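You operate a simulated robot arm through the tools that you are given. There is no shell and no other tool.

Carry out the task below with a simulated two-armed robot. There is one attempt and no reset: what you move stays moved.

Task
Zero the counter, set 8 m and run the winder until it stops.
Fine: turn the counter knob back to RUN; press START once.

The check looks at the end state, three seconds after you hand in, the way a careful person would. Anything else that was tipped, shoved, dropped, spilled or broken makes it a failure.

Robot
Two 7-joint arms with two-finger parallel grippers on one trunk, hanging from a carriage that runs on a rail from [-0.64, 0.015] to [1.539, -0.037] (x, y) and turns from -6.004 to 6.004 rad about z. Base frame: it is fixed where the carriage stands at the start and does not move with it; the origin is on the floor, on the carriage's upright axis, x ahead of it, y to its left, z up. Lengths are in m, angles in rad, forces in N, time in s.
The left shoulder is at the start at [0.04, 0.161, 1.238], the right one opposite. With the tool pointing down near the work surface each hand reaches from about 0.3 to 0.78 m from the robot's upright axis, wherever it stands, measured 20 degrees to its own side. Places, roughly: clutch lever [2.3, 0.5, 0.8]; counter knob [2.2, 0, 1]; film roll [3, 0.75, 0.5]; length dial [2.2, -0.1, 1]; lower tension knob [2.3, 0.6, 0.7]; winder control box [2.3, 0, 1]; winder start button [2.3, 0, 0.9]. Payload 4.4 kg a hand.
The tool frame of a hand sits at the grasp point between the pads (the TCP): z along the fingers, y along the line on which they close. The tips reach 0.023 m beyond it. The gripper opens to 0.094 m. The fingers are 0.038 m wide and 0.01 m thick; the gripper's body (0.054 by 0.096 m) begins 0.039 m behind the TCP.
Orientation is that of the tool frame in the base frame, as a unit quaternion [x, y, z, w]. With the fingers straight down and closing along the base's y, the tool's x points along the base's -x, its y along +y and its z along -z.

Tools
- The arms move only by the tool move_arm. It takes "left_steps", "right_steps" or both (then of equal length, played together; a hand with none holds still); each is a list of rows, each an object (a shift or turn left out is 0, a gripper value left out holds the last) with "translation": the shift along the tool's x, y, z in m, a list of three; "rot": the turn, a rotation vector about the tool's x, y, z in rad, a list of three; "hand": the closure, from 0 (fully open) to 1 (shut). In form: [{"translation": [dx, dy, dz], "rot": [ax, ay, az], "hand": hand}, ...]. A call has 1 to 20 rows; each row is the pose to reach, as a shift and turn from the pose commanded when the call began, along the tool's axes at that moment. A row lasts 0.2 s, in which the tool goes at most 0.05 m and 0.15 rad; a call with a longer step from one row to the next is refused whole, and so is a gripper value outside its range. A pose out of reach is approached as far as the arm can. The call stops where the force on the tool passes 40 N (or 10 N more than at its start, if that is more) or the arm is blocked; 0.2 s more then pass. Each finger travels about 0.045 m/s and halts on what it meets, pressing with about 29 N; the grip force reading is that of the motor and also rises with nothing between the fingers. The clock runs only during rows and for 0.2 s after the last one: add rows that repeat a pose to give the fingers time. It gives the time, the measured TCP pose, the force on the tool (base axes), the opening and the grip force at its end, in the units of the frame above (readings bear some noise), with the torque about the TCP (base axes, N m) and any sound that the robot's microphone picked up.
- Cameras (640 x 400 px; columns grow to the right, rows downward): "scene" is now at [0.2393, 0.0117, 1.5295]; the picture's right is [0.15, -0.99, 0.00], its down [-0.72, -0.11, -0.68] and it looks along [0.67, 0.10, -0.73] (base axes); focal length 262 px, centre (320, 200). "left" rides on the left gripper at [0.086, -0.016, -0.074] in its tool frame; the picture's right is [0.18, 0.98, 0.00], its down [-0.58, 0.11, -0.81] and it looks along [-0.79, 0.15, 0.59] (tool axes); focal length 243 px, centre (320, 200). "right" rides on the right gripper at [0.086, 0.016, -0.074] in its tool frame; the picture's right is [-0.18, 0.98, 0.00], its down [-0.58, -0.11, -0.81] and it looks along [-0.79, -0.15, 0.59] (tool axes); focal length 243 px, centre (320, 200). There is no depth. A picture from a camera that has moved, and an enlarged one, comes with that camera's place and axes in the base frame and with its lens.
- capture(camera): a new picture of that camera. It takes no simulated time.
- move_column(by): slides the trunk up (or, below 0, down) by that many m; the arms and the scene camera ride with it, the base frame stays. It gives what a move gives, with no picture.
- base_move(legs): drives the robot by 1 to 6 legs, each [ahead, left, turn to the left] in m, m and rad, along the robot's own axes; the way and the turn of a leg run together, so that a leg with both is an arc; at most 1.5 m and 3.142 rad a leg. The arms and the cameras ride along, it lands a little off, and it stops where it bumps. It keeps to its track: a leg is cut to what the track allows. It gives what a move gives.
- pan_tilt(pan, tilt): turns the head with the scene camera to pan (to the left, within 1.501 rad either way) and tilt (down, from -0.506 to 1.204), counted from straight ahead of the robot. It gives what a move gives.
- close_up(camera, box): a new picture of the part [left, top, right, bottom] of that camera's present view, enlarged. It takes no simulated time.
- job_done(): hands the job in; it is judged then, once.

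Nothing tells you exact positions but the pictures and the camera data. Unless the task says otherwise, let go and move clear before handing in.

The tools are called as name(argument=value, ...) on one line, values as JSON. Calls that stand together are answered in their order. move_arm: Moves the arms, as the interface text tells. Its arguments: {"type":"object","properties":{"left_steps":{"type":"array"},"right_steps":{"type":"array"}},"required":[]} The other tools are called the same way: move_column (by) moves the trunk up or down; base_move (legs) drives the base; pan_tilt (pan, tilt) turns the head that bears the scene camera; capture (camera) takes a picture; close_up (camera, box) takes an enlarged picture of a part of a camera's view; job_done () hands the job in.

At the start:

```text
t: 0.0
left_tcp_pos: [0.4186, 0.2247, 1.172]
left_ee_rot: [0.0, 1.0, 0.0, 0.0]
left_wrist_force: [-0.1, 0.1, 0.1]
left_wrist_torque: [0.0, -0.03, -0.02]
left_grip_width: 0.0936
left_gripper_force: 0.1
right_tcp_pos: [0.5727, -0.2141, 1.1631]
right_ee_rot: [0.0, 1.0, 0.0, -0.001]
right_wrist_force: [-0.3, 0.6, -1.1]
right_wrist_torque: [-0.01, -0.02, 0.01]
right_grip_width: 0.0936
right_gripper_force: 0.2
trunk travel left (down, up): [-0.375, 0.395]
robot x, y, heading: [0.0016, -0.0004, -0.0]
head pan, tilt (commanded): [0.148, 0.822]
```

scene: 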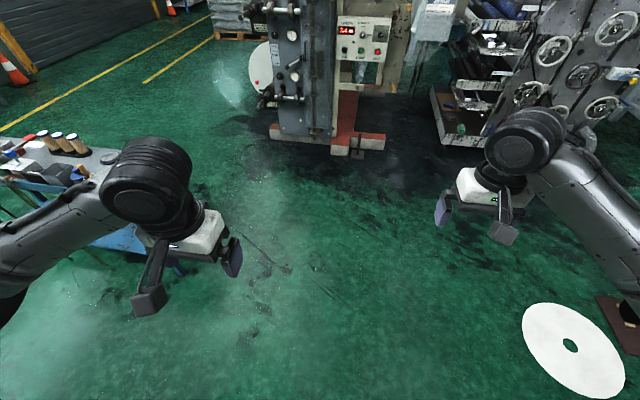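
right: 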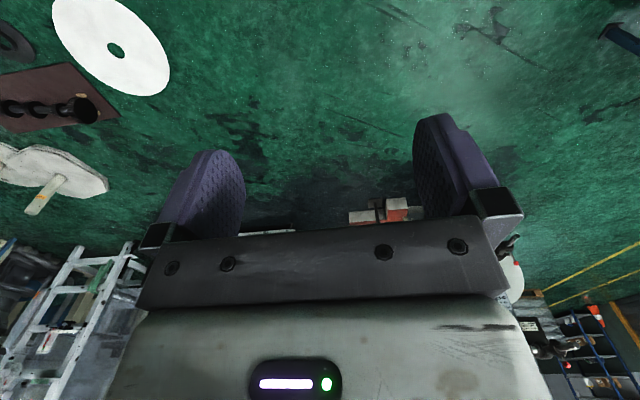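
left: 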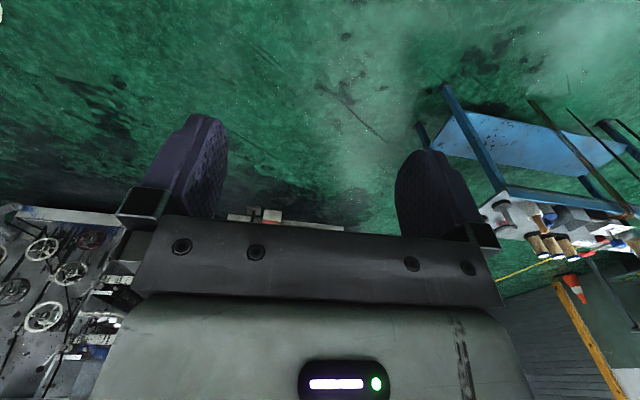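

I see the winder with its control box ahead, about 2.2 m away. First I look closer at the control box with the head camera from here.

pan_tilt(pan=0.0, tilt=0.3)

capture(camera="scene")

```text
t: 0.9
left_tcp_pos: [0.4176, 0.2246, 1.1724]
left_ee_rot: [0.0, 1.0, 0.0, 0.0]
left_wrist_force: [-0.9, -0.1, 1.0]
left_wrist_torque: [0.02, 0.0, -0.01]
left_grip_width: 0.0937
left_gripper_force: 0.0
right_tcp_pos: [0.574, -0.214, 1.1641]
right_ee_rot: [0.0, 1.0, 0.0, 0.0]
right_wrist_force: [-0.9, -0.5, -0.4]
right_wrist_torque: [-0.03, 0.01, 0.02]
right_grip_width: 0.0938
right_gripper_force: 0.1
trunk travel left (down, up): [-0.375, 0.395]
robot x, y, heading: [-0.001, -0.0021, 0.0]
head pan, tilt (commanded): [0.0, 0.3]
```

```text
taken
camera scene: at [0.254, -0.0001, 1.5756], right [0.0, -1.0, 0.0], down [-0.3, 0.0, -0.95], along [0.95, 0.0, -0.3], focal length 262 px, centre (320, 200)
```

scene: 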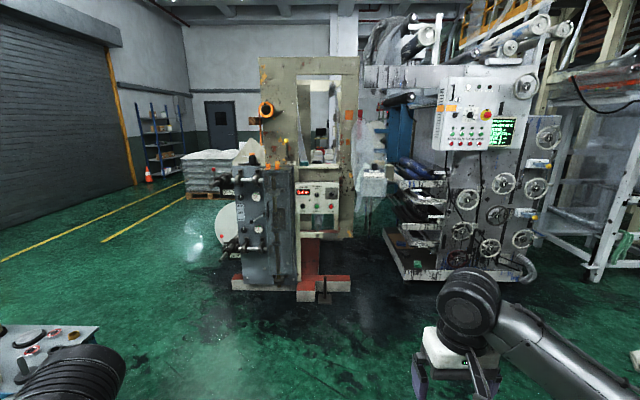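

The winder stands ahead, its control box just left of the picture centre. I enlarge that region to read the box.

close_up(camera="scene", box=[280, 170, 360, 220])

close_up(camera="scene", box=[210, 130, 370, 310])

```text
8.00 times, centred on (320, 195) of scene
camera zoom: at [0.254, -0.0001, 1.5756], right [0.0, -1.0, 0.0], down [-0.3, 0.0, -0.95], along [0.95, 0.0, -0.3], focal length 2098 px, centre (320, 240)
```

zoom: 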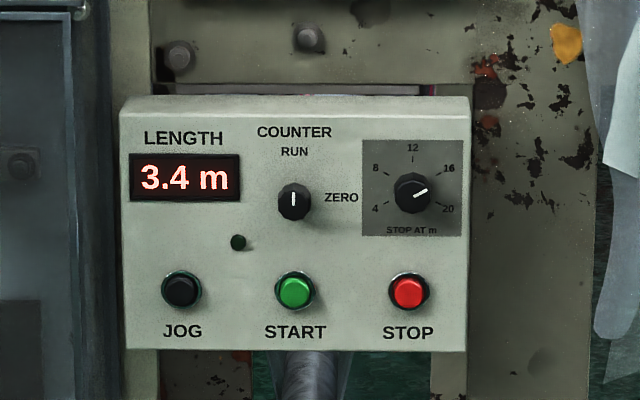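

```text
2.22 times, centred on (290, 220) of scene
camera zoom: at [0.254, -0.0001, 1.5756], right [0.0, -1.0, 0.0], down [-0.3, 0.0, -0.95], along [0.95, 0.0, -0.3], focal length 583 px, centre (387, 156)
```

zoom: 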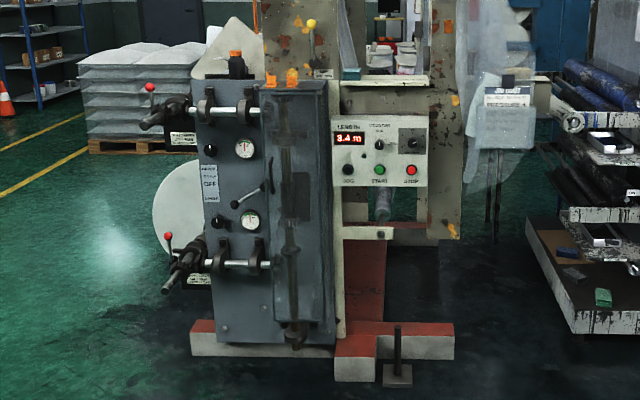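

The box reads LENGTH 3.4 m, counter knob at RUN, the dial at roughly 18-20, with JOG, START and STOP below. I drive closer along the rail, stopping well short of the machine, to look again.

base_move(legs=[[1.0, 0, 0]])

pan_tilt(pan=0.0, tilt=0.5)

capture(camera="scene")

```text
t: 5.9
left_tcp_pos: [1.3717, 0.2066, 1.1741]
left_ee_rot: [-0.006, 1.0, 0.0, 0.0]
left_wrist_force: [-0.5, 1.0, -0.4]
left_wrist_torque: [-0.01, 0.0, 0.02]
left_grip_width: 0.0939
left_gripper_force: 0.1
right_tcp_pos: [1.5327, -0.229, 1.1637]
right_ee_rot: [-0.006, 1.0, -0.001, 0.001]
right_wrist_force: [0.5, 0.4, 0.3]
right_wrist_torque: [0.0, -0.01, -0.03]
right_grip_width: 0.094
right_gripper_force: 0.0
trunk travel left (down, up): [-0.375, 0.395]
robot x, y, heading: [0.9563, -0.0231, 0.011]
head pan, tilt (commanded): [0.0, 0.3]
```

```text
t: 6.7
left_tcp_pos: [1.3726, 0.2069, 1.1719]
left_ee_rot: [-0.007, 1.0, 0.001, -0.001]
left_wrist_force: [-0.2, 0.7, -0.4]
left_wrist_torque: [-0.02, 0.01, -0.01]
left_grip_width: 0.0941
left_gripper_force: 0.1
right_tcp_pos: [1.5308, -0.2292, 1.1633]
right_ee_rot: [-0.007, 1.0, 0.0, 0.0]
right_wrist_force: [0.3, 0.6, 0.0]
right_wrist_torque: [0.0, -0.02, -0.01]
right_grip_width: 0.0939
right_gripper_force: 0.0
trunk travel left (down, up): [-0.375, 0.395]
robot x, y, heading: [0.9587, -0.0245, 0.016]
head pan, tilt (commanded): [0.0, 0.499]
```

```text
taken
camera scene: at [1.2076, -0.0195, 1.5573], right [0.01, -1.0, 0.0], down [-0.48, -0.01, -0.88], along [0.88, 0.01, -0.48], focal length 262 px, centre (320, 200)
```

scene: 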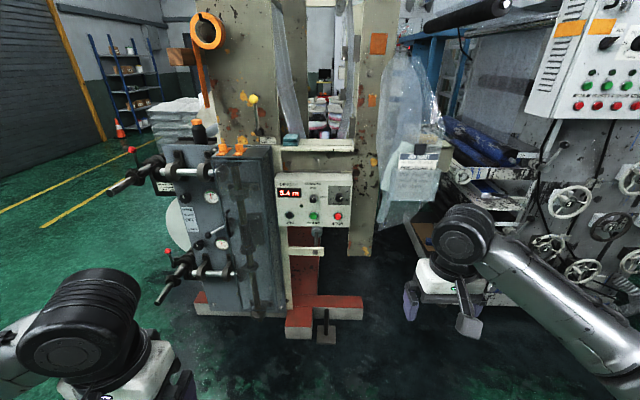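

The winder is now about a metre ahead. I enlarge the control box, the clutch side and the signs for reading.

close_up(camera="scene", box=[265, 165, 365, 235])

close_up(camera="scene", box=[100, 135, 280, 305])

close_up(camera="scene", box=[385, 135, 455, 185])

close_up(camera="scene", box=[170, 180, 250, 240])

```text
5.71 times, centred on (315, 200) of scene
camera zoom: at [1.2076, -0.0195, 1.5573], right [0.01, -1.0, 0.0], down [-0.48, -0.01, -0.88], along [0.88, 0.01, -0.48], focal length 1498 px, centre (349, 200)
```

zoom: 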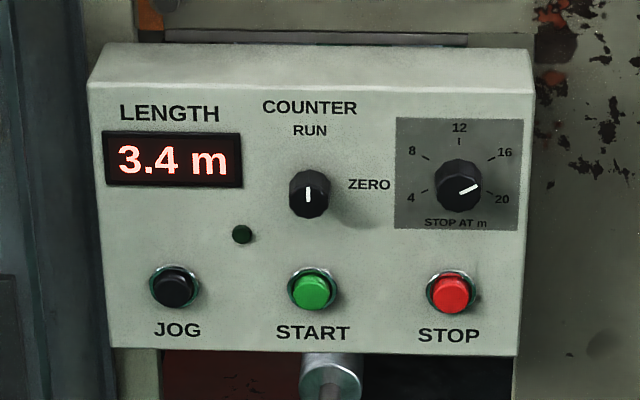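

```text
2.35 times, centred on (190, 220) of scene
camera zoom: at [1.2076, -0.0195, 1.5573], right [0.01, -1.0, 0.0], down [-0.48, -0.01, -0.88], along [0.88, 0.01, -0.48], focal length 617 px, centre (626, 153)
```

zoom: 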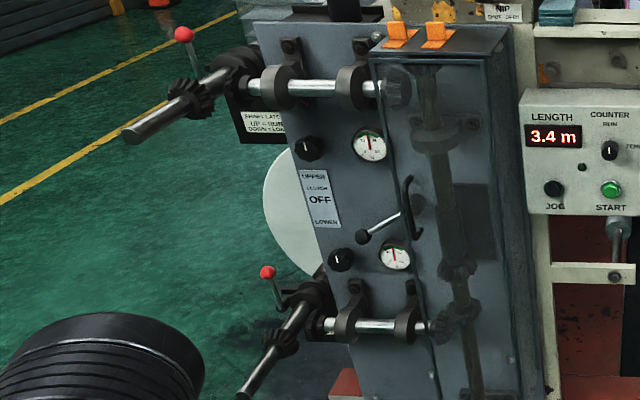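

```text
8.00 times, centred on (420, 160) of scene
camera zoom: at [1.2076, -0.0195, 1.5573], right [0.01, -1.0, 0.0], down [-0.48, -0.01, -0.88], along [0.88, 0.01, -0.48], focal length 2098 px, centre (-480, 520)
```

zoom: 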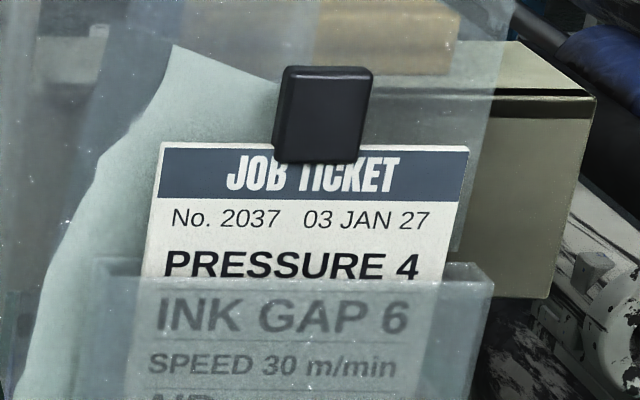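

```text
6.67 times, centred on (210, 210) of scene
camera zoom: at [1.2076, -0.0195, 1.5573], right [0.01, -1.0, 0.0], down [-0.48, -0.01, -0.88], along [0.88, 0.01, -0.48], focal length 1748 px, centre (1053, 133)
```

zoom: 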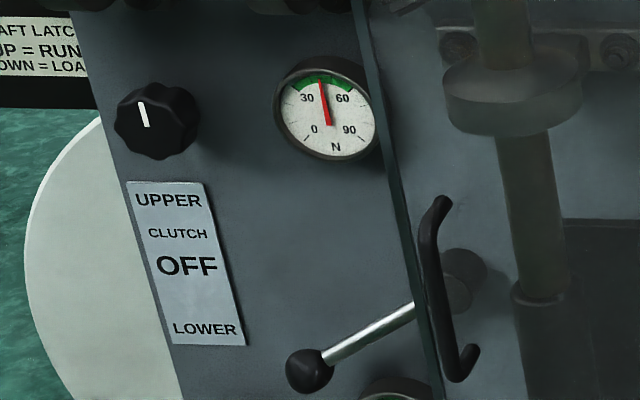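

The display reads 3.4 m; the counter knob (at about [2.23, 0.03, 1.00]) stands at RUN, the dial (about [2.23, -0.09, 1.01]) near 17, START at about [2.25, 0.025, 0.906], and the clutch lever points toward LOWER. I turn the right hand so that its fingers point ahead while still clear of everything.

move_arm(right_steps=[{"rot": [0, -0.14, 0]}, {"rot": [0, -0.28, 0]}, {"rot": [0, -0.42, 0]}, {"rot": [0, -0.56, 0]}, {"rot": [0, -0.7, 0]}, {"rot": [0, -0.84, 0]}, {"rot": [0, -0.98, 0]}, {"rot": [0, -1.12, 0]}, {"rot": [0, -1.26, 0]}, {"rot": [0, -1.4, 0]}, {"rot": [0, -1.54, 0]}, {"rot": [0, -1.5708, 0]}])

capture(camera="scene")

capture(camera="right")

```text
t: 9.3
left_tcp_pos: [1.3722, 0.2073, 1.1724]
left_ee_rot: [-0.007, 1.0, -0.001, -0.001]
left_wrist_force: [-0.4, 1.4, -0.1]
left_wrist_torque: [-0.02, 0.01, -0.02]
left_grip_width: 0.0942
left_gripper_force: 0.0
right_tcp_pos: [1.5315, -0.2296, 1.163]
right_ee_rot: [-0.005, 0.707, 0.005, 0.707]
right_wrist_force: [-1.4, 0.1, 0.6]
right_wrist_torque: [-0.01, -0.03, -0.02]
right_grip_width: 0.094
right_gripper_force: 0.0
trunk travel left (down, up): [-0.375, 0.395]
robot x, y, heading: [0.957, -0.0258, 0.014]
head pan, tilt (commanded): [0.0, 0.499]
```

```text
taken
camera scene: at [1.2077, -0.0196, 1.5573], right [0.01, -1.0, 0.0], down [-0.48, -0.01, -0.88], along [0.88, 0.01, -0.48], focal length 262 px, centre (320, 200)
```

scene: 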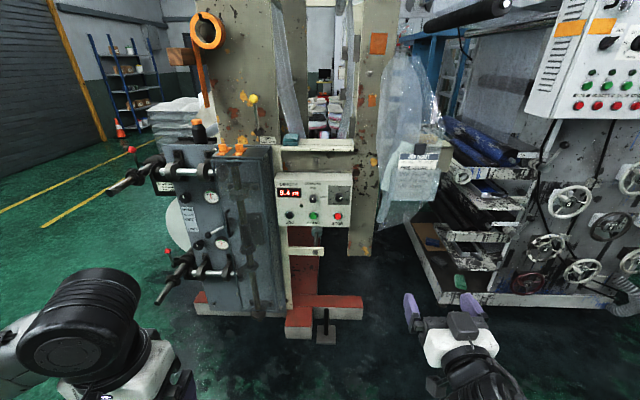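

```text
taken
camera right: at [1.457, -0.2141, 1.0767], right [-0.01, 0.98, 0.18], down [-0.81, -0.12, 0.58], along [0.59, -0.14, 0.79], focal length 243 px, centre (320, 200)
```

right: 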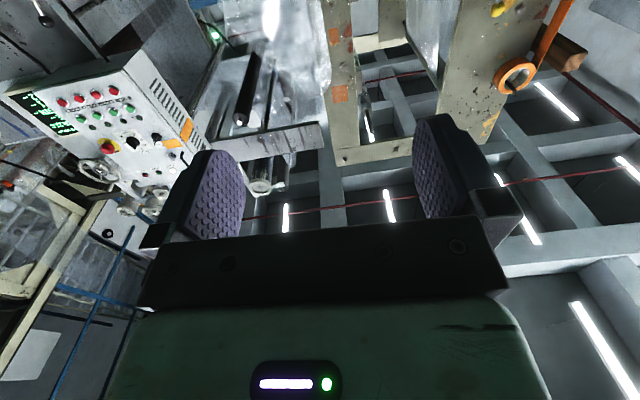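

The right hand now points ahead without trouble. I drive forward about half a metre, which leaves the fingertips roughly 0.15 m short of the knobs.

base_move(legs=[[0.48, 0, 0]])

pan_tilt(pan=0.0, tilt=0.75)

capture(camera="scene")

capture(camera="right")

capture(camera="left")

```text
t: 12.0
left_tcp_pos: [1.8352, 0.1886, 1.1721]
left_ee_rot: [0.002, 1.0, 0.0, -0.001]
left_wrist_force: [0.9, -0.5, -0.5]
left_wrist_torque: [0.02, 0.04, -0.03]
left_grip_width: 0.0939
left_gripper_force: 0.0
right_tcp_pos: [1.9864, -0.2509, 1.163]
right_ee_rot: [0.001, 0.707, -0.001, 0.707]
right_wrist_force: [0.3, 0.2, -0.4]
right_wrist_torque: [-0.01, -0.01, 0.0]
right_grip_width: 0.0939
right_gripper_force: 0.0
trunk travel left (down, up): [-0.375, 0.395]
robot x, y, heading: [1.4149, -0.033, -0.005]
head pan, tilt (commanded): [0.0, 0.499]
```

```text
t: 12.8
left_tcp_pos: [1.834, 0.1888, 1.1718]
left_ee_rot: [0.002, 1.0, 0.0, 0.001]
left_wrist_force: [0.2, 0.4, -0.1]
left_wrist_torque: [0.01, -0.03, -0.02]
left_grip_width: 0.0937
left_gripper_force: 0.0
right_tcp_pos: [1.9859, -0.2501, 1.1618]
right_ee_rot: [0.002, 0.707, -0.002, 0.707]
right_wrist_force: [-0.2, 0.2, 0.3]
right_wrist_torque: [0.0, 0.02, 0.02]
right_grip_width: 0.0941
right_gripper_force: 0.1
trunk travel left (down, up): [-0.375, 0.395]
robot x, y, heading: [1.4132, -0.033, -0.004]
head pan, tilt (commanded): [0.0, 0.75]
```

```text
taken
camera scene: at [1.6587, -0.0349, 1.5353], right [0.0, -1.0, 0.0], down [-0.68, 0.0, -0.73], along [0.73, 0.0, -0.68], focal length 262 px, centre (320, 200)
```

scene: 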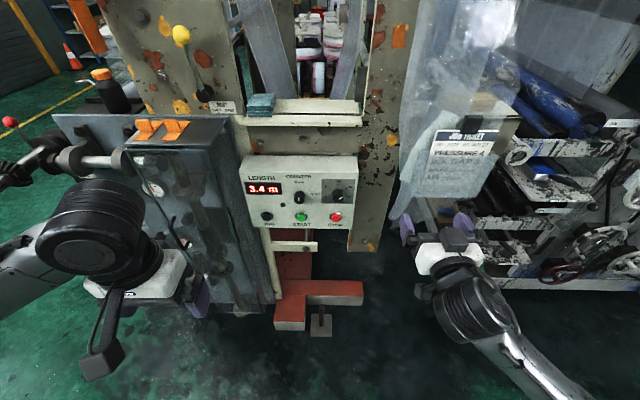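

```text
taken
camera right: at [1.9125, -0.2334, 1.0764], right [0.0, 0.98, 0.18], down [-0.81, -0.11, 0.58], along [0.59, -0.15, 0.79], focal length 243 px, centre (320, 200)
```

right: 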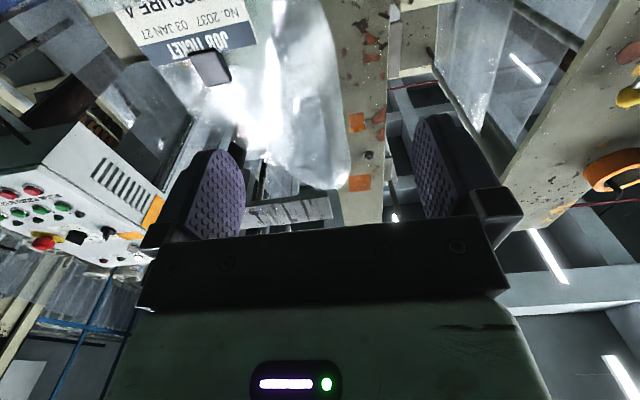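

```text
taken
camera left: at [1.7494, 0.1735, 1.2462], right [-0.18, 0.98, 0.0], down [0.58, 0.11, 0.81], along [0.79, 0.15, -0.59], focal length 243 px, centre (320, 200)
```

left: 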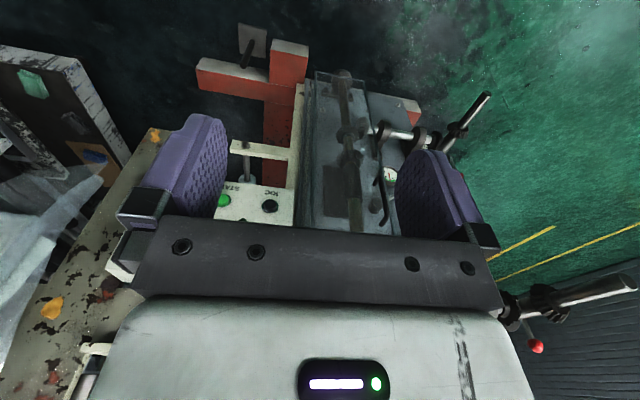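

close_up(camera="scene", box=[235, 145, 365, 245])

close_up(camera="scene", box=[285, 175, 355, 215])

close_up(camera="scene", box=[130, 150, 210, 210])

```text
4.00 times, centred on (300, 195) of scene
camera zoom: at [1.6587, -0.0349, 1.5353], right [0.0, -1.0, 0.0], down [-0.68, 0.0, -0.73], along [0.73, 0.0, -0.68], focal length 1049 px, centre (400, 220)
```

zoom: 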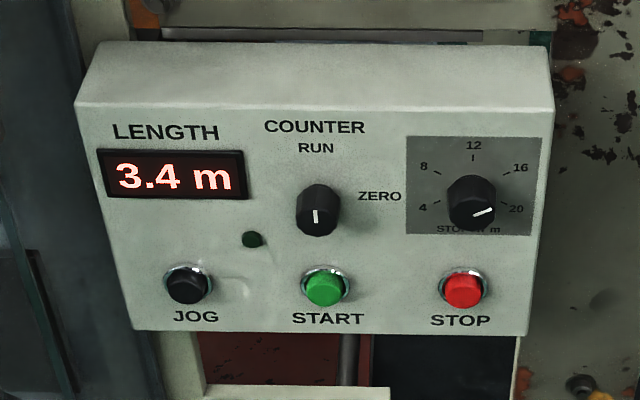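

```text
9.14 times, centred on (320, 195) of scene
camera zoom: at [1.6587, -0.0349, 1.5353], right [0.0, -1.0, 0.0], down [-0.68, 0.0, -0.73], along [0.73, 0.0, -0.68], focal length 2398 px, centre (320, 246)
```

zoom: 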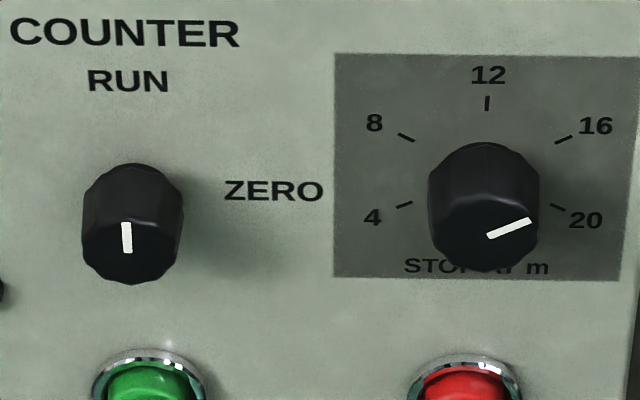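

```text
6.67 times, centred on (170, 180) of scene
camera zoom: at [1.6587, -0.0349, 1.5353], right [0.0, -1.0, 0.0], down [-0.68, 0.0, -0.73], along [0.73, 0.0, -0.68], focal length 1748 px, centre (1320, 333)
```

zoom: 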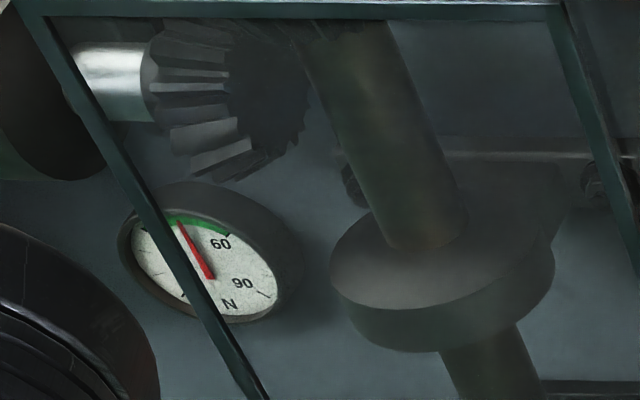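

The view is clear: counter knob front centre about [2.231, 0.027, 1.001] (32 mm dia), dial about [2.227, -0.089, 1.013] with its pointer near 16.5 and 15° per metre, so 8 lies at -60° from top. I drive a little nearer so the arm works well within reach.

base_move(legs=[[0.08, 0, 0]])

capture(camera="scene")

close_up(camera="scene", box=[285, 185, 365, 235])

```text
t: 13.9
left_tcp_pos: [1.9162, 0.1876, 1.1723]
left_ee_rot: [0.002, 1.0, 0.001, 0.0]
left_wrist_force: [-0.6, 0.5, 1.0]
left_wrist_torque: [0.02, 0.05, -0.02]
left_grip_width: 0.094
left_gripper_force: 0.1
right_tcp_pos: [2.0675, -0.2523, 1.1633]
right_ee_rot: [0.001, 0.707, -0.001, 0.707]
right_wrist_force: [0.1, 1.2, 0.8]
right_wrist_torque: [0.0, -0.01, -0.04]
right_grip_width: 0.0939
right_gripper_force: 0.0
trunk travel left (down, up): [-0.375, 0.395]
robot x, y, heading: [1.4982, -0.0406, -0.004]
head pan, tilt (commanded): [0.0, 0.75]
```

```text
taken
camera scene: at [1.7389, -0.0367, 1.5354], right [0.0, -1.0, 0.0], down [-0.68, 0.0, -0.73], along [0.73, 0.0, -0.68], focal length 262 px, centre (320, 200)
```

scene: 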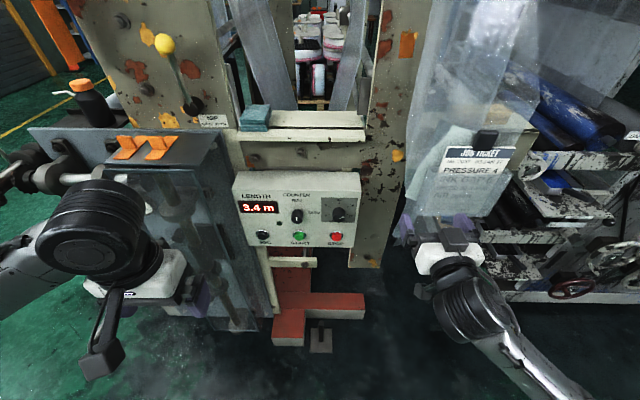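

```text
8.00 times, centred on (325, 210) of scene
camera zoom: at [1.7389, -0.0367, 1.5354], right [0.0, -1.0, 0.0], down [-0.68, 0.0, -0.73], along [0.73, 0.0, -0.68], focal length 2098 px, centre (280, 120)
```

zoom: 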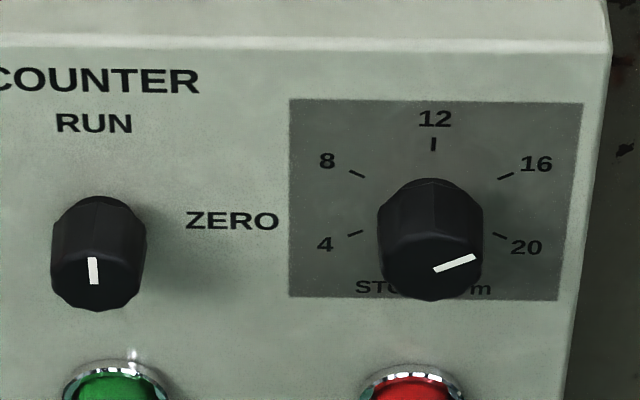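

Before moving the hand I check how close the right fingers are to the hanging plastic sheet and job ticket.

close_up(camera="scene", box=[380, 180, 520, 280])

capture(camera="right")

```text
4.00 times, centred on (450, 230) of scene
camera zoom: at [1.7389, -0.0367, 1.5354], right [0.0, -1.0, 0.0], down [-0.68, 0.0, -0.73], along [0.73, 0.0, -0.68], focal length 1049 px, centre (-200, 80)
```

zoom: 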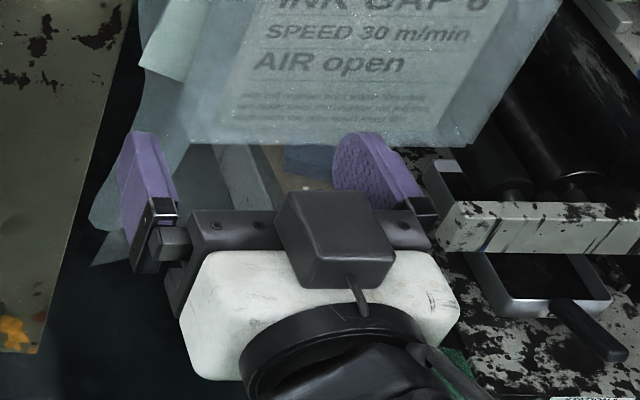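

```text
taken
camera right: at [1.9931, -0.2352, 1.0768], right [0.0, 0.98, 0.18], down [-0.81, -0.11, 0.58], along [0.59, -0.15, 0.79], focal length 243 px, centre (320, 200)
```

right: 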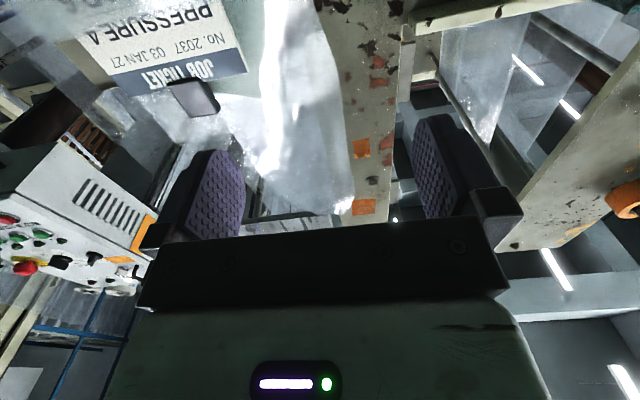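

The fingers are free in front of the sheet. I bring the right hand leftward and down to a standoff 10 cm before the counter knob, with the fingers half closed.

move_arm(right_steps=[{"translation": [0.016, 0.028, 0.0], "hand": 0.35}, {"translation": [0.032, 0.056, 0.0], "hand": 0.35}, {"translation": [0.048, 0.084, 0.005]}, {"translation": [0.064, 0.112, 0.01]}, {"translation": [0.08, 0.14, 0.015]}, {"translation": [0.096, 0.168, 0.02]}, {"translation": [0.112, 0.196, 0.03]}, {"translation": [0.128, 0.224, 0.04]}, {"translation": [0.144, 0.252, 0.05]}, {"translation": [0.161, 0.279, 0.0625]}, {"translation": [0.161, 0.279, 0.0625]}])

capture(camera="scene")

capture(camera="right")

capture(camera="left")

```text
t: 15.9
left_tcp_pos: [1.9149, 0.1884, 1.1715]
left_ee_rot: [0.002, 1.0, 0.0, 0.0]
left_wrist_force: [0.0, 1.1, -0.1]
left_wrist_torque: [0.01, 0.03, -0.01]
left_grip_width: 0.0939
left_gripper_force: 0.1
right_tcp_pos: [2.125, -0.0811, 0.9698]
right_ee_rot: [-0.047, 0.708, -0.088, 0.699]
right_wrist_force: [0.9, 0.0, 0.3]
right_wrist_torque: [0.01, -0.02, -0.02]
right_grip_width: 0.0612
right_gripper_force: 0.1
trunk travel left (down, up): [-0.375, 0.395]
robot x, y, heading: [1.493, -0.0335, -0.007]
head pan, tilt (commanded): [0.0, 0.75]
stopped in row 10 (right hand): the arm was blocked; the commanded pose is now the measured one
```

```text
taken
camera scene: at [1.7385, -0.0366, 1.5353], right [0.0, -1.0, 0.0], down [-0.68, 0.0, -0.73], along [0.73, 0.0, -0.68], focal length 262 px, centre (320, 200)
```

scene: 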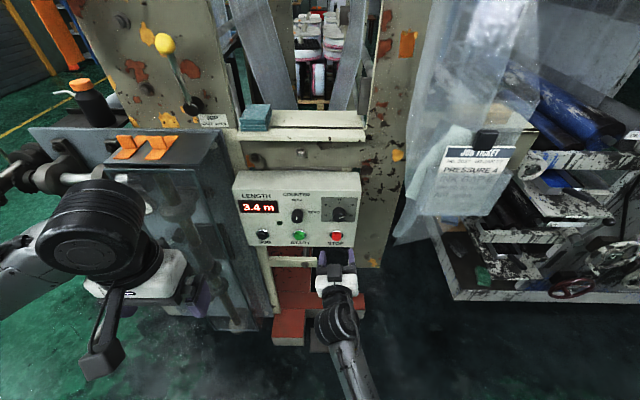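

```text
taken
camera right: at [2.0496, -0.0771, 0.8817], right [0.06, 1.0, -0.01], down [-0.8, 0.05, 0.6], along [0.6, -0.03, 0.8], focal length 243 px, centre (320, 200)
```

right: 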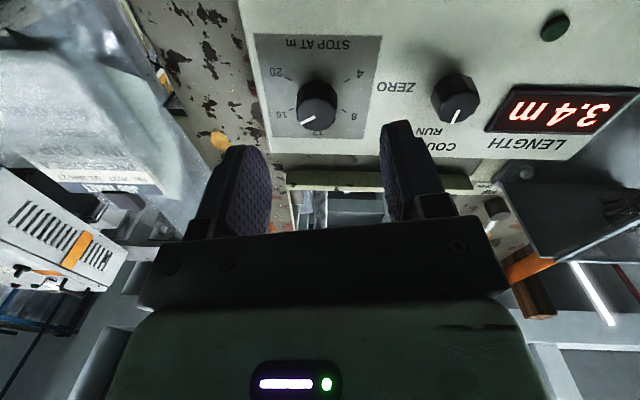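

```text
taken
camera left: at [1.8292, 0.172, 1.2463], right [-0.18, 0.98, 0.0], down [0.58, 0.11, 0.81], along [0.79, 0.15, -0.59], focal length 243 px, centre (320, 200)
```

left: 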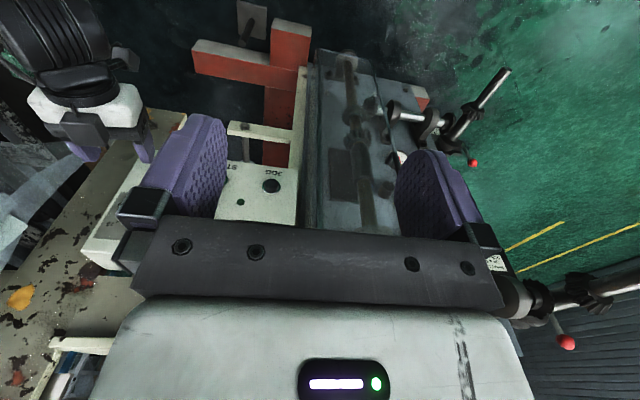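

The right arm was blocked short of the counter knob with almost no tool force, so this looks like a joint limit when crossing the midline. The hand is now just below and before the dial, so I try the dial standoff with the orientation straightened to learn what limits it.

move_arm(right_steps=[{"translation": [-0.01, 0.0, 0.0], "rot": [-0.015, 0, 0.05]}, {"translation": [-0.02, 0.0, 0.0], "rot": [-0.03, 0, 0.1]}, {"translation": [-0.03, 0.0, 0.0], "rot": [-0.045, 0, 0.15]}, {"translation": [-0.04, 0.0, 0.0], "rot": [-0.059, 0, 0.19]}, {"translation": [-0.04, 0.0, 0.0], "rot": [-0.059, 0, 0.19]}])

```text
t: 17.1
left_tcp_pos: [1.914, 0.1863, 1.1714]
left_ee_rot: [0.002, 1.0, 0.0, 0.0]
left_wrist_force: [0.3, 0.8, 0.7]
left_wrist_torque: [0.0, -0.02, -0.05]
left_grip_width: 0.0939
left_gripper_force: 0.1
right_tcp_pos: [2.1254, -0.0901, 0.9959]
right_ee_rot: [-0.01, 0.715, -0.016, 0.699]
right_wrist_force: [0.0, -0.3, -0.6]
right_wrist_torque: [-0.04, 0.01, 0.01]
right_grip_width: 0.0612
right_gripper_force: 0.0
trunk travel left (down, up): [-0.375, 0.395]
robot x, y, heading: [1.4924, -0.0335, -0.003]
head pan, tilt (commanded): [0.0, 0.75]
```

The hand is nearly straight in front of the dial now. I hold for a few rows to see whether it settles on the commanded pose.

move_arm(right_steps=[{"translation": [0, 0, 0]}, {"translation": [0, 0, 0]}, {"translation": [0, 0, 0]}])

capture(camera="right")

capture(camera="scene")

```text
t: 17.9
left_tcp_pos: [1.9141, 0.1865, 1.1713]
left_ee_rot: [0.002, 1.0, 0.001, 0.0]
left_wrist_force: [0.2, 0.2, -0.2]
left_wrist_torque: [-0.03, 0.03, 0.04]
left_grip_width: 0.0942
left_gripper_force: 0.1
right_tcp_pos: [2.1267, -0.0894, 0.999]
right_ee_rot: [-0.009, 0.713, -0.017, 0.701]
right_wrist_force: [-1.1, -0.3, 0.6]
right_wrist_torque: [0.01, -0.02, -0.02]
right_grip_width: 0.061
right_gripper_force: 0.0
trunk travel left (down, up): [-0.375, 0.395]
robot x, y, heading: [1.4948, -0.0357, -0.007]
head pan, tilt (commanded): [0.0, 0.75]
```

```text
taken
camera right: at [2.0509, -0.0756, 0.9131], right [0.01, 0.99, 0.15], down [-0.8, -0.08, 0.6], along [0.6, -0.13, 0.79], focal length 243 px, centre (320, 200)
```

right: 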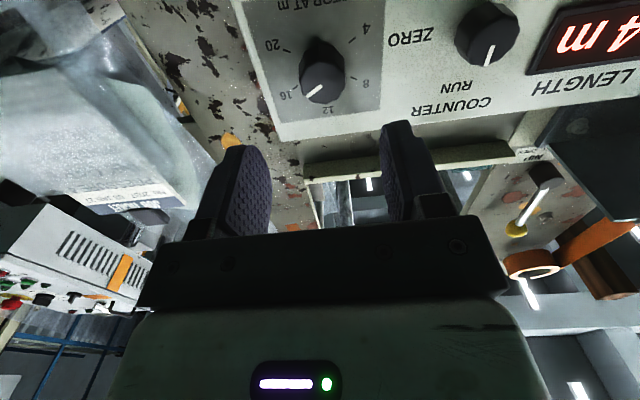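

```text
taken
camera scene: at [1.7385, -0.0368, 1.5353], right [0.0, -1.0, 0.0], down [-0.68, 0.0, -0.73], along [0.73, 0.0, -0.68], focal length 262 px, centre (320, 200)
```

scene: 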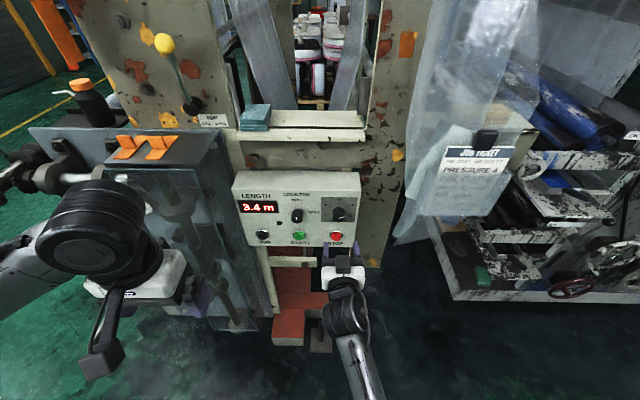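

The right hand settles well before the dial, so the plan is: right hand for the dial, left hand for the counter knob. I test here, free of contact, how far the right wrist can roll clockwise.

move_arm(right_steps=[{"rot": [0, 0, 0.14]}, {"rot": [0, 0, 0.28]}, {"rot": [0, 0, 0.42]}, {"rot": [0, 0, 0.56]}, {"rot": [0, 0, 0.7]}, {"rot": [0, 0, 0.84]}, {"rot": [0, 0, 0.98]}, {"rot": [0, 0, 1.1]}, {"rot": [0, 0, 1.1]}])

```text
t: 18.6
left_tcp_pos: [1.9147, 0.1868, 1.171]
left_ee_rot: [0.002, 1.0, 0.0, 0.0]
left_wrist_force: [0.5, 0.3, 0.0]
left_wrist_torque: [0.04, 0.02, -0.01]
left_grip_width: 0.0941
left_gripper_force: 0.0
right_tcp_pos: [2.1298, -0.1401, 0.9768]
right_ee_rot: [0.065, 0.71, 0.034, 0.7]
right_wrist_force: [-0.9, -0.3, 0.1]
right_wrist_torque: [0.01, 0.02, -0.01]
right_grip_width: 0.0615
right_gripper_force: 0.1
trunk travel left (down, up): [-0.375, 0.395]
robot x, y, heading: [1.4996, -0.0361, -0.002]
head pan, tilt (commanded): [0.0, 0.75]
stopped in row 3 (right hand): the arm was blocked; the commanded pose is now the measured one
```

Clockwise roll is limited to about +0.1 rad there, so the dial should be gripped near zero roll and turned counterclockwise. I straighten the hand back before the dial first.

move_arm(right_steps=[{"translation": [-0.01, 0.018, 0], "rot": [-0.02, -0.008, -0.07]}, {"translation": [-0.02, 0.037, 0], "rot": [-0.043, -0.017, -0.14]}, {"translation": [-0.0285, 0.0554, -0.003], "rot": [-0.043, -0.017, -0.2]}, {"translation": [-0.0285, 0.0554, -0.003], "rot": [-0.043, -0.017, -0.2]}, {"translation": [-0.0285, 0.0554, -0.003], "rot": [-0.043, -0.017, -0.2]}])

```text
t: 20.0
left_tcp_pos: [1.9143, 0.1867, 1.1719]
left_ee_rot: [0.002, 1.0, -0.001, 0.0]
left_wrist_force: [0.4, -0.2, -0.7]
left_wrist_torque: [-0.02, 0.03, 0.04]
left_grip_width: 0.094
left_gripper_force: 0.0
right_tcp_pos: [2.1329, -0.1217, 0.998]
right_ee_rot: [-0.038, 0.708, -0.057, 0.703]
right_wrist_force: [-0.3, 0.5, 0.0]
right_wrist_torque: [0.01, -0.02, 0.03]
right_grip_width: 0.0612
right_gripper_force: 0.0
trunk travel left (down, up): [-0.375, 0.395]
robot x, y, heading: [1.4908, -0.033, -0.005]
head pan, tilt (commanded): [0.0, 0.75]
stopped in row 5 (right hand): the arm was blocked; the commanded pose is now the measured one
```

It blocks again near y = -0.12 although the roll is now negative, so some other joint is at its limit. I look down at the right arm to see its configuration.

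pan_tilt(pan=-0.5, tilt=1.15)

capture(camera="scene")

capture(camera="left")

```text
t: 20.9
left_tcp_pos: [1.9143, 0.1876, 1.1719]
left_ee_rot: [0.002, 1.0, -0.001, 0.0]
left_wrist_force: [0.4, 0.1, -0.4]
left_wrist_torque: [0.02, 0.04, 0.02]
left_grip_width: 0.0939
left_gripper_force: 0.1
right_tcp_pos: [2.1335, -0.1197, 0.9968]
right_ee_rot: [-0.038, 0.708, -0.056, 0.703]
right_wrist_force: [0.3, -0.1, -0.5]
right_wrist_torque: [0.01, 0.01, 0.03]
right_grip_width: 0.0612
right_gripper_force: 0.0
trunk travel left (down, up): [-0.375, 0.395]
robot x, y, heading: [1.4953, -0.0385, -0.007]
head pan, tilt (commanded): [-0.499, 1.15]
```

```text
taken
camera scene: at [1.7079, -0.0652, 1.5065], right [-0.48, -0.88, 0.0], down [-0.8, 0.44, -0.41], along [0.36, -0.2, -0.91], focal length 262 px, centre (320, 200)
```

scene: 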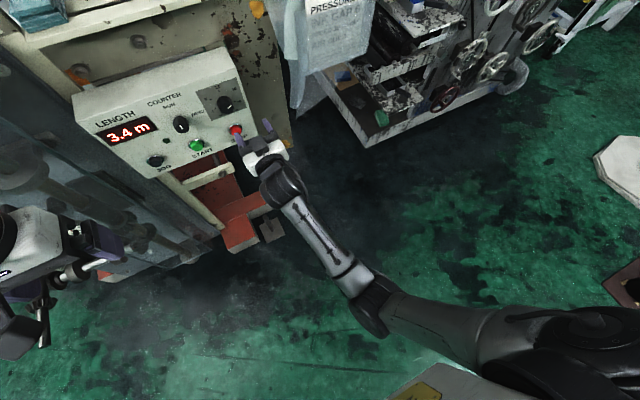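

```text
taken
camera left: at [1.8292, 0.1716, 1.2462], right [-0.18, 0.98, 0.0], down [0.58, 0.11, 0.81], along [0.79, 0.15, -0.59], focal length 243 px, centre (320, 200)
```

left: 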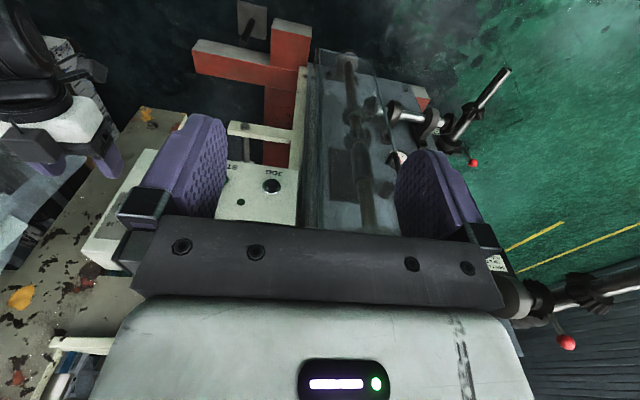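

The right elbow sits out to the side and the forearm points inward, which forces the wrist to bend outward. I pull the hand back a little and turn the whole robot about 0.4 rad to the left, so that the panel lies on the right arm's own side.

move_arm(right_steps=[{"translation": [0, 0, -0.03]}, {"translation": [0, 0, -0.06]}, {"translation": [0, 0, -0.08]}])

base_move(legs=[[0, 0, 0.4]])

pan_tilt(pan=-0.4, tilt=0.85)

capture(camera="scene")

```text
t: 21.7
left_tcp_pos: [1.9136, 0.1878, 1.1721]
left_ee_rot: [0.001, 1.0, 0.0, 0.0]
left_wrist_force: [0.0, -0.2, 0.5]
left_wrist_torque: [0.03, -0.02, 0.03]
left_grip_width: 0.0942
left_gripper_force: 0.0
right_tcp_pos: [2.057, -0.1326, 1.0004]
right_ee_rot: [-0.052, 0.702, -0.075, 0.706]
right_wrist_force: [0.8, 0.1, -0.1]
right_wrist_torque: [0.0, 0.04, 0.01]
right_grip_width: 0.061
right_gripper_force: 0.0
trunk travel left (down, up): [-0.375, 0.395]
robot x, y, heading: [1.4973, -0.0345, -0.003]
head pan, tilt (commanded): [-0.499, 1.15]
```

```text
t: 23.3
left_tcp_pos: [1.7905, 0.3359, 1.1722]
left_ee_rot: [-0.201, 0.98, 0.0, -0.001]
left_wrist_force: [0.4, -1.0, -0.4]
left_wrist_torque: [0.0, 0.05, 0.01]
left_grip_width: 0.0944
left_gripper_force: 0.0
right_tcp_pos: [2.0469, 0.1009, 0.9959]
right_ee_rot: [-0.195, 0.679, 0.071, 0.704]
right_wrist_force: [-0.7, 0.5, -0.1]
right_wrist_torque: [-0.01, 0.0, -0.01]
right_grip_width: 0.0613
right_gripper_force: 0.0
trunk travel left (down, up): [-0.375, 0.395]
robot x, y, heading: [1.4947, -0.0351, 0.406]
head pan, tilt (commanded): [-0.499, 1.15]
```

```text
t: 24.1
left_tcp_pos: [1.7906, 0.3357, 1.1705]
left_ee_rot: [-0.202, 0.979, 0.0, -0.001]
left_wrist_force: [0.6, -0.4, -0.5]
left_wrist_torque: [0.01, 0.0, 0.0]
left_grip_width: 0.0938
left_gripper_force: 0.1
right_tcp_pos: [2.0492, 0.0995, 0.9945]
right_ee_rot: [-0.198, 0.679, 0.07, 0.704]
right_wrist_force: [-0.1, 0.0, -0.5]
right_wrist_torque: [-0.02, -0.01, -0.01]
right_grip_width: 0.0609
right_gripper_force: 0.0
trunk travel left (down, up): [-0.375, 0.395]
robot x, y, heading: [1.4932, -0.0341, 0.404]
head pan, tilt (commanded): [-0.4, 0.85]
```

```text
taken
camera scene: at [1.7207, 0.0279, 1.5272], right [0.01, -1.0, 0.0], down [-0.75, -0.01, -0.66], along [0.66, 0.0, -0.75], focal length 262 px, centre (320, 200)
```

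scene: 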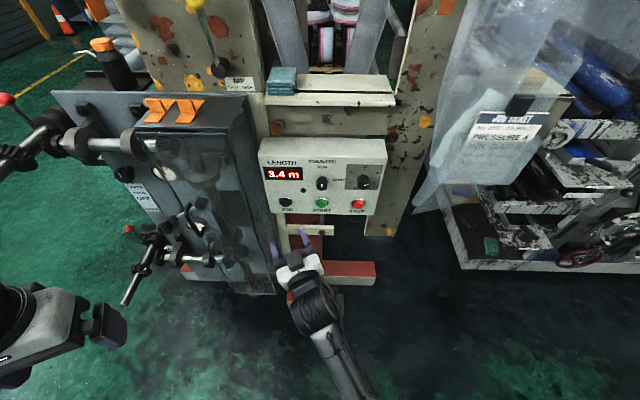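

The robot now faces about 0.4 rad left and the hand is at [2.05, 0.10, 0.99], yawed with it. I square the hand to the panel and put it 10 cm in front of the counter knob.

move_arm(right_steps=[{"translation": [0.0021, -0.0194, 0.0096], "rot": [0.0764, 0.007, 0.0364]}, {"translation": [0.0042, -0.0389, 0.0192], "rot": [0.1528, 0.014, 0.0728]}, {"translation": [0.0062, -0.0583, 0.0289], "rot": [0.2292, 0.021, 0.1092]}, {"translation": [0.0083, -0.0778, 0.0385], "rot": [0.3056, 0.028, 0.1456]}, {"translation": [0.0104, -0.0972, 0.0481], "rot": [0.382, 0.035, 0.182]}, {"translation": [0.0104, -0.0972, 0.0481], "rot": [0.382, 0.035, 0.182]}])

capture(camera="scene")

```text
t: 24.9
left_tcp_pos: [1.7912, 0.3361, 1.1723]
left_ee_rot: [-0.202, 0.979, 0.001, 0.0]
left_wrist_force: [0.1, 0.4, -0.1]
left_wrist_torque: [0.0, -0.05, -0.05]
left_grip_width: 0.094
left_gripper_force: 0.0
right_tcp_pos: [2.1062, 0.0122, 0.9778]
right_ee_rot: [-0.146, 0.68, -0.031, 0.717]
right_wrist_force: [0.9, 0.5, -0.5]
right_wrist_torque: [0.0, 0.02, -0.04]
right_grip_width: 0.0613
right_gripper_force: 0.1
trunk travel left (down, up): [-0.375, 0.395]
robot x, y, heading: [1.4944, -0.0351, 0.408]
head pan, tilt (commanded): [-0.4, 0.85]
stopped in row 3 (right hand): the arm was blocked; the commanded pose is now the measured one
```

```text
taken
camera scene: at [1.721, 0.0277, 1.5273], right [0.01, -1.0, 0.0], down [-0.75, -0.01, -0.66], along [0.66, 0.0, -0.75], focal length 262 px, centre (320, 200)
```

scene: 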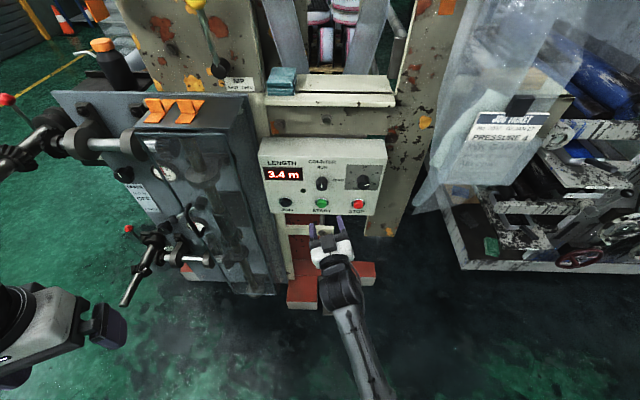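

It stopped again while rolling and yawing back, with no contact force. I test whether rolling the hand counterclockwise frees the limit.

move_arm(right_steps=[{"rot": [0, 0, -0.14]}, {"rot": [0, 0, -0.28]}, {"rot": [0, 0, -0.42]}, {"rot": [0, 0, -0.56]}, {"rot": [0, 0, -0.7]}, {"rot": [0, 0, -0.84]}, {"rot": [0, 0, -0.98]}, {"rot": [0, 0, -1.12]}, {"rot": [0, 0, -1.26]}, {"rot": [0, 0, -1.26]}])

```text
t: 27.1
left_tcp_pos: [1.7903, 0.3355, 1.172]
left_ee_rot: [-0.202, 0.979, 0.0, 0.0]
left_wrist_force: [0.8, -1.0, -0.9]
left_wrist_torque: [0.01, -0.03, 0.03]
left_grip_width: 0.0941
left_gripper_force: 0.0
right_tcp_pos: [2.1063, 0.0131, 0.9786]
right_ee_rot: [-0.52, 0.464, -0.448, 0.56]
right_wrist_force: [0.1, 0.7, 0.4]
right_wrist_torque: [-0.01, -0.03, 0.01]
right_grip_width: 0.0612
right_gripper_force: 0.0
trunk travel left (down, up): [-0.375, 0.395]
robot x, y, heading: [1.4943, -0.0387, 0.404]
head pan, tilt (commanded): [-0.4, 0.85]
```

Rolling counterclockwise is free and precise, so the wrist roll was at its clockwise end. I use that: grip the counter knob with the hand rolled about -2.4 rad and turn clockwise from there. I roll on, square the yaw and go to the standoff in front of the knob.

move_arm(right_steps=[{"translation": [-0.0016, -0.0032, 0.0038], "rot": [-0.0132, 0.0213, -0.1261]}, {"translation": [-0.0031, -0.0063, 0.0075], "rot": [-0.0265, 0.0426, -0.2522]}, {"translation": [-0.0047, -0.0095, 0.0113], "rot": [-0.0397, 0.0639, -0.3783]}, {"translation": [-0.0063, -0.0126, 0.0151], "rot": [-0.053, 0.0851, -0.5043]}, {"translation": [-0.0079, -0.0158, 0.0189], "rot": [-0.0662, 0.1064, -0.6304]}, {"translation": [-0.0094, -0.0189, 0.0226], "rot": [-0.0795, 0.1277, -0.7565]}, {"translation": [-0.011, -0.0221, 0.0264], "rot": [-0.0927, 0.149, -0.8826]}, {"translation": [-0.011, -0.0221, 0.0264], "rot": [-0.0927, 0.149, -0.8826]}])

capture(camera="scene")

capture(camera="right")

```text
t: 28.9
left_tcp_pos: [1.7913, 0.3365, 1.1707]
left_ee_rot: [-0.202, 0.979, -0.001, -0.001]
left_wrist_force: [0.0, -0.6, 0.8]
left_wrist_torque: [-0.01, -0.01, -0.01]
left_grip_width: 0.0942
left_gripper_force: 0.0
right_tcp_pos: [2.1298, 0.0278, 1.0013]
right_ee_rot: [0.658, -0.257, 0.659, -0.257]
right_wrist_force: [-0.3, -0.2, 0.1]
right_wrist_torque: [0.01, 0.01, -0.01]
right_grip_width: 0.0607
right_gripper_force: 0.1
trunk travel left (down, up): [-0.375, 0.395]
robot x, y, heading: [1.5019, -0.0319, 0.404]
head pan, tilt (commanded): [-0.4, 0.85]
```

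```text
taken
camera scene: at [1.7207, 0.0278, 1.5272], right [0.01, -1.0, 0.0], down [-0.75, -0.01, -0.66], along [0.66, 0.0, -0.75], focal length 262 px, centre (320, 200)
```

scene: 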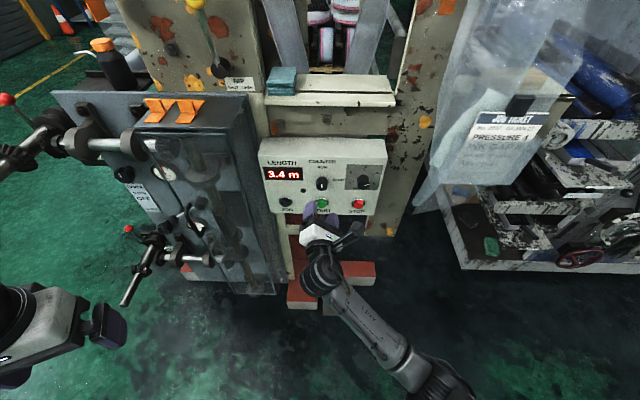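

```text
taken
camera right: at [2.0545, -0.0425, 1.0544], right [0.0, -0.6, -0.8], down [-0.81, 0.47, -0.35], along [0.59, 0.65, -0.48], focal length 243 px, centre (320, 200)
```

right: 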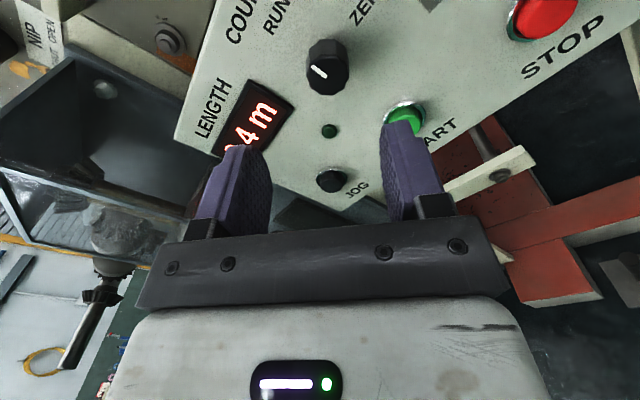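

The hand is now exactly at [2.130, 0.028, 1.001], squared to the panel. I refine the knob's position with enlarged views before closing in.

close_up(camera="scene", box=[280, 150, 376, 210])

close_up(camera="right", box=[280, 20, 376, 110])

```text
6.67 times, centred on (328, 180) of scene
camera zoom: at [1.7207, 0.0278, 1.5272], right [0.01, -1.0, 0.0], down [-0.75, -0.01, -0.66], along [0.66, 0.0, -0.75], focal length 1748 px, centre (267, 333)
```

zoom: 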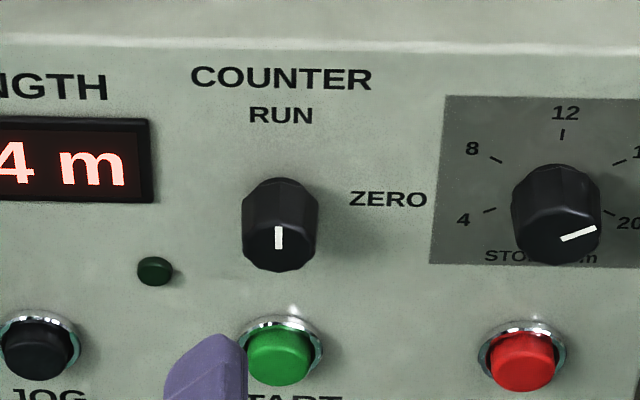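

```text
4.44 times, centred on (328, 65) of right
camera zoom: at [2.0545, -0.0425, 1.0544], right [0.0, -0.6, -0.8], down [-0.81, 0.47, -0.35], along [0.59, 0.65, -0.48], focal length 1078 px, centre (284, 800)
```

zoom: 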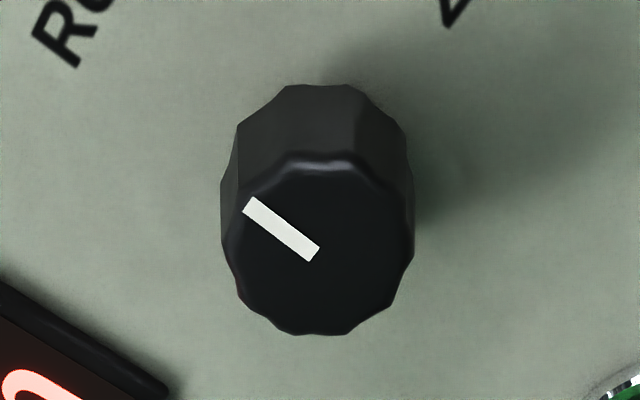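

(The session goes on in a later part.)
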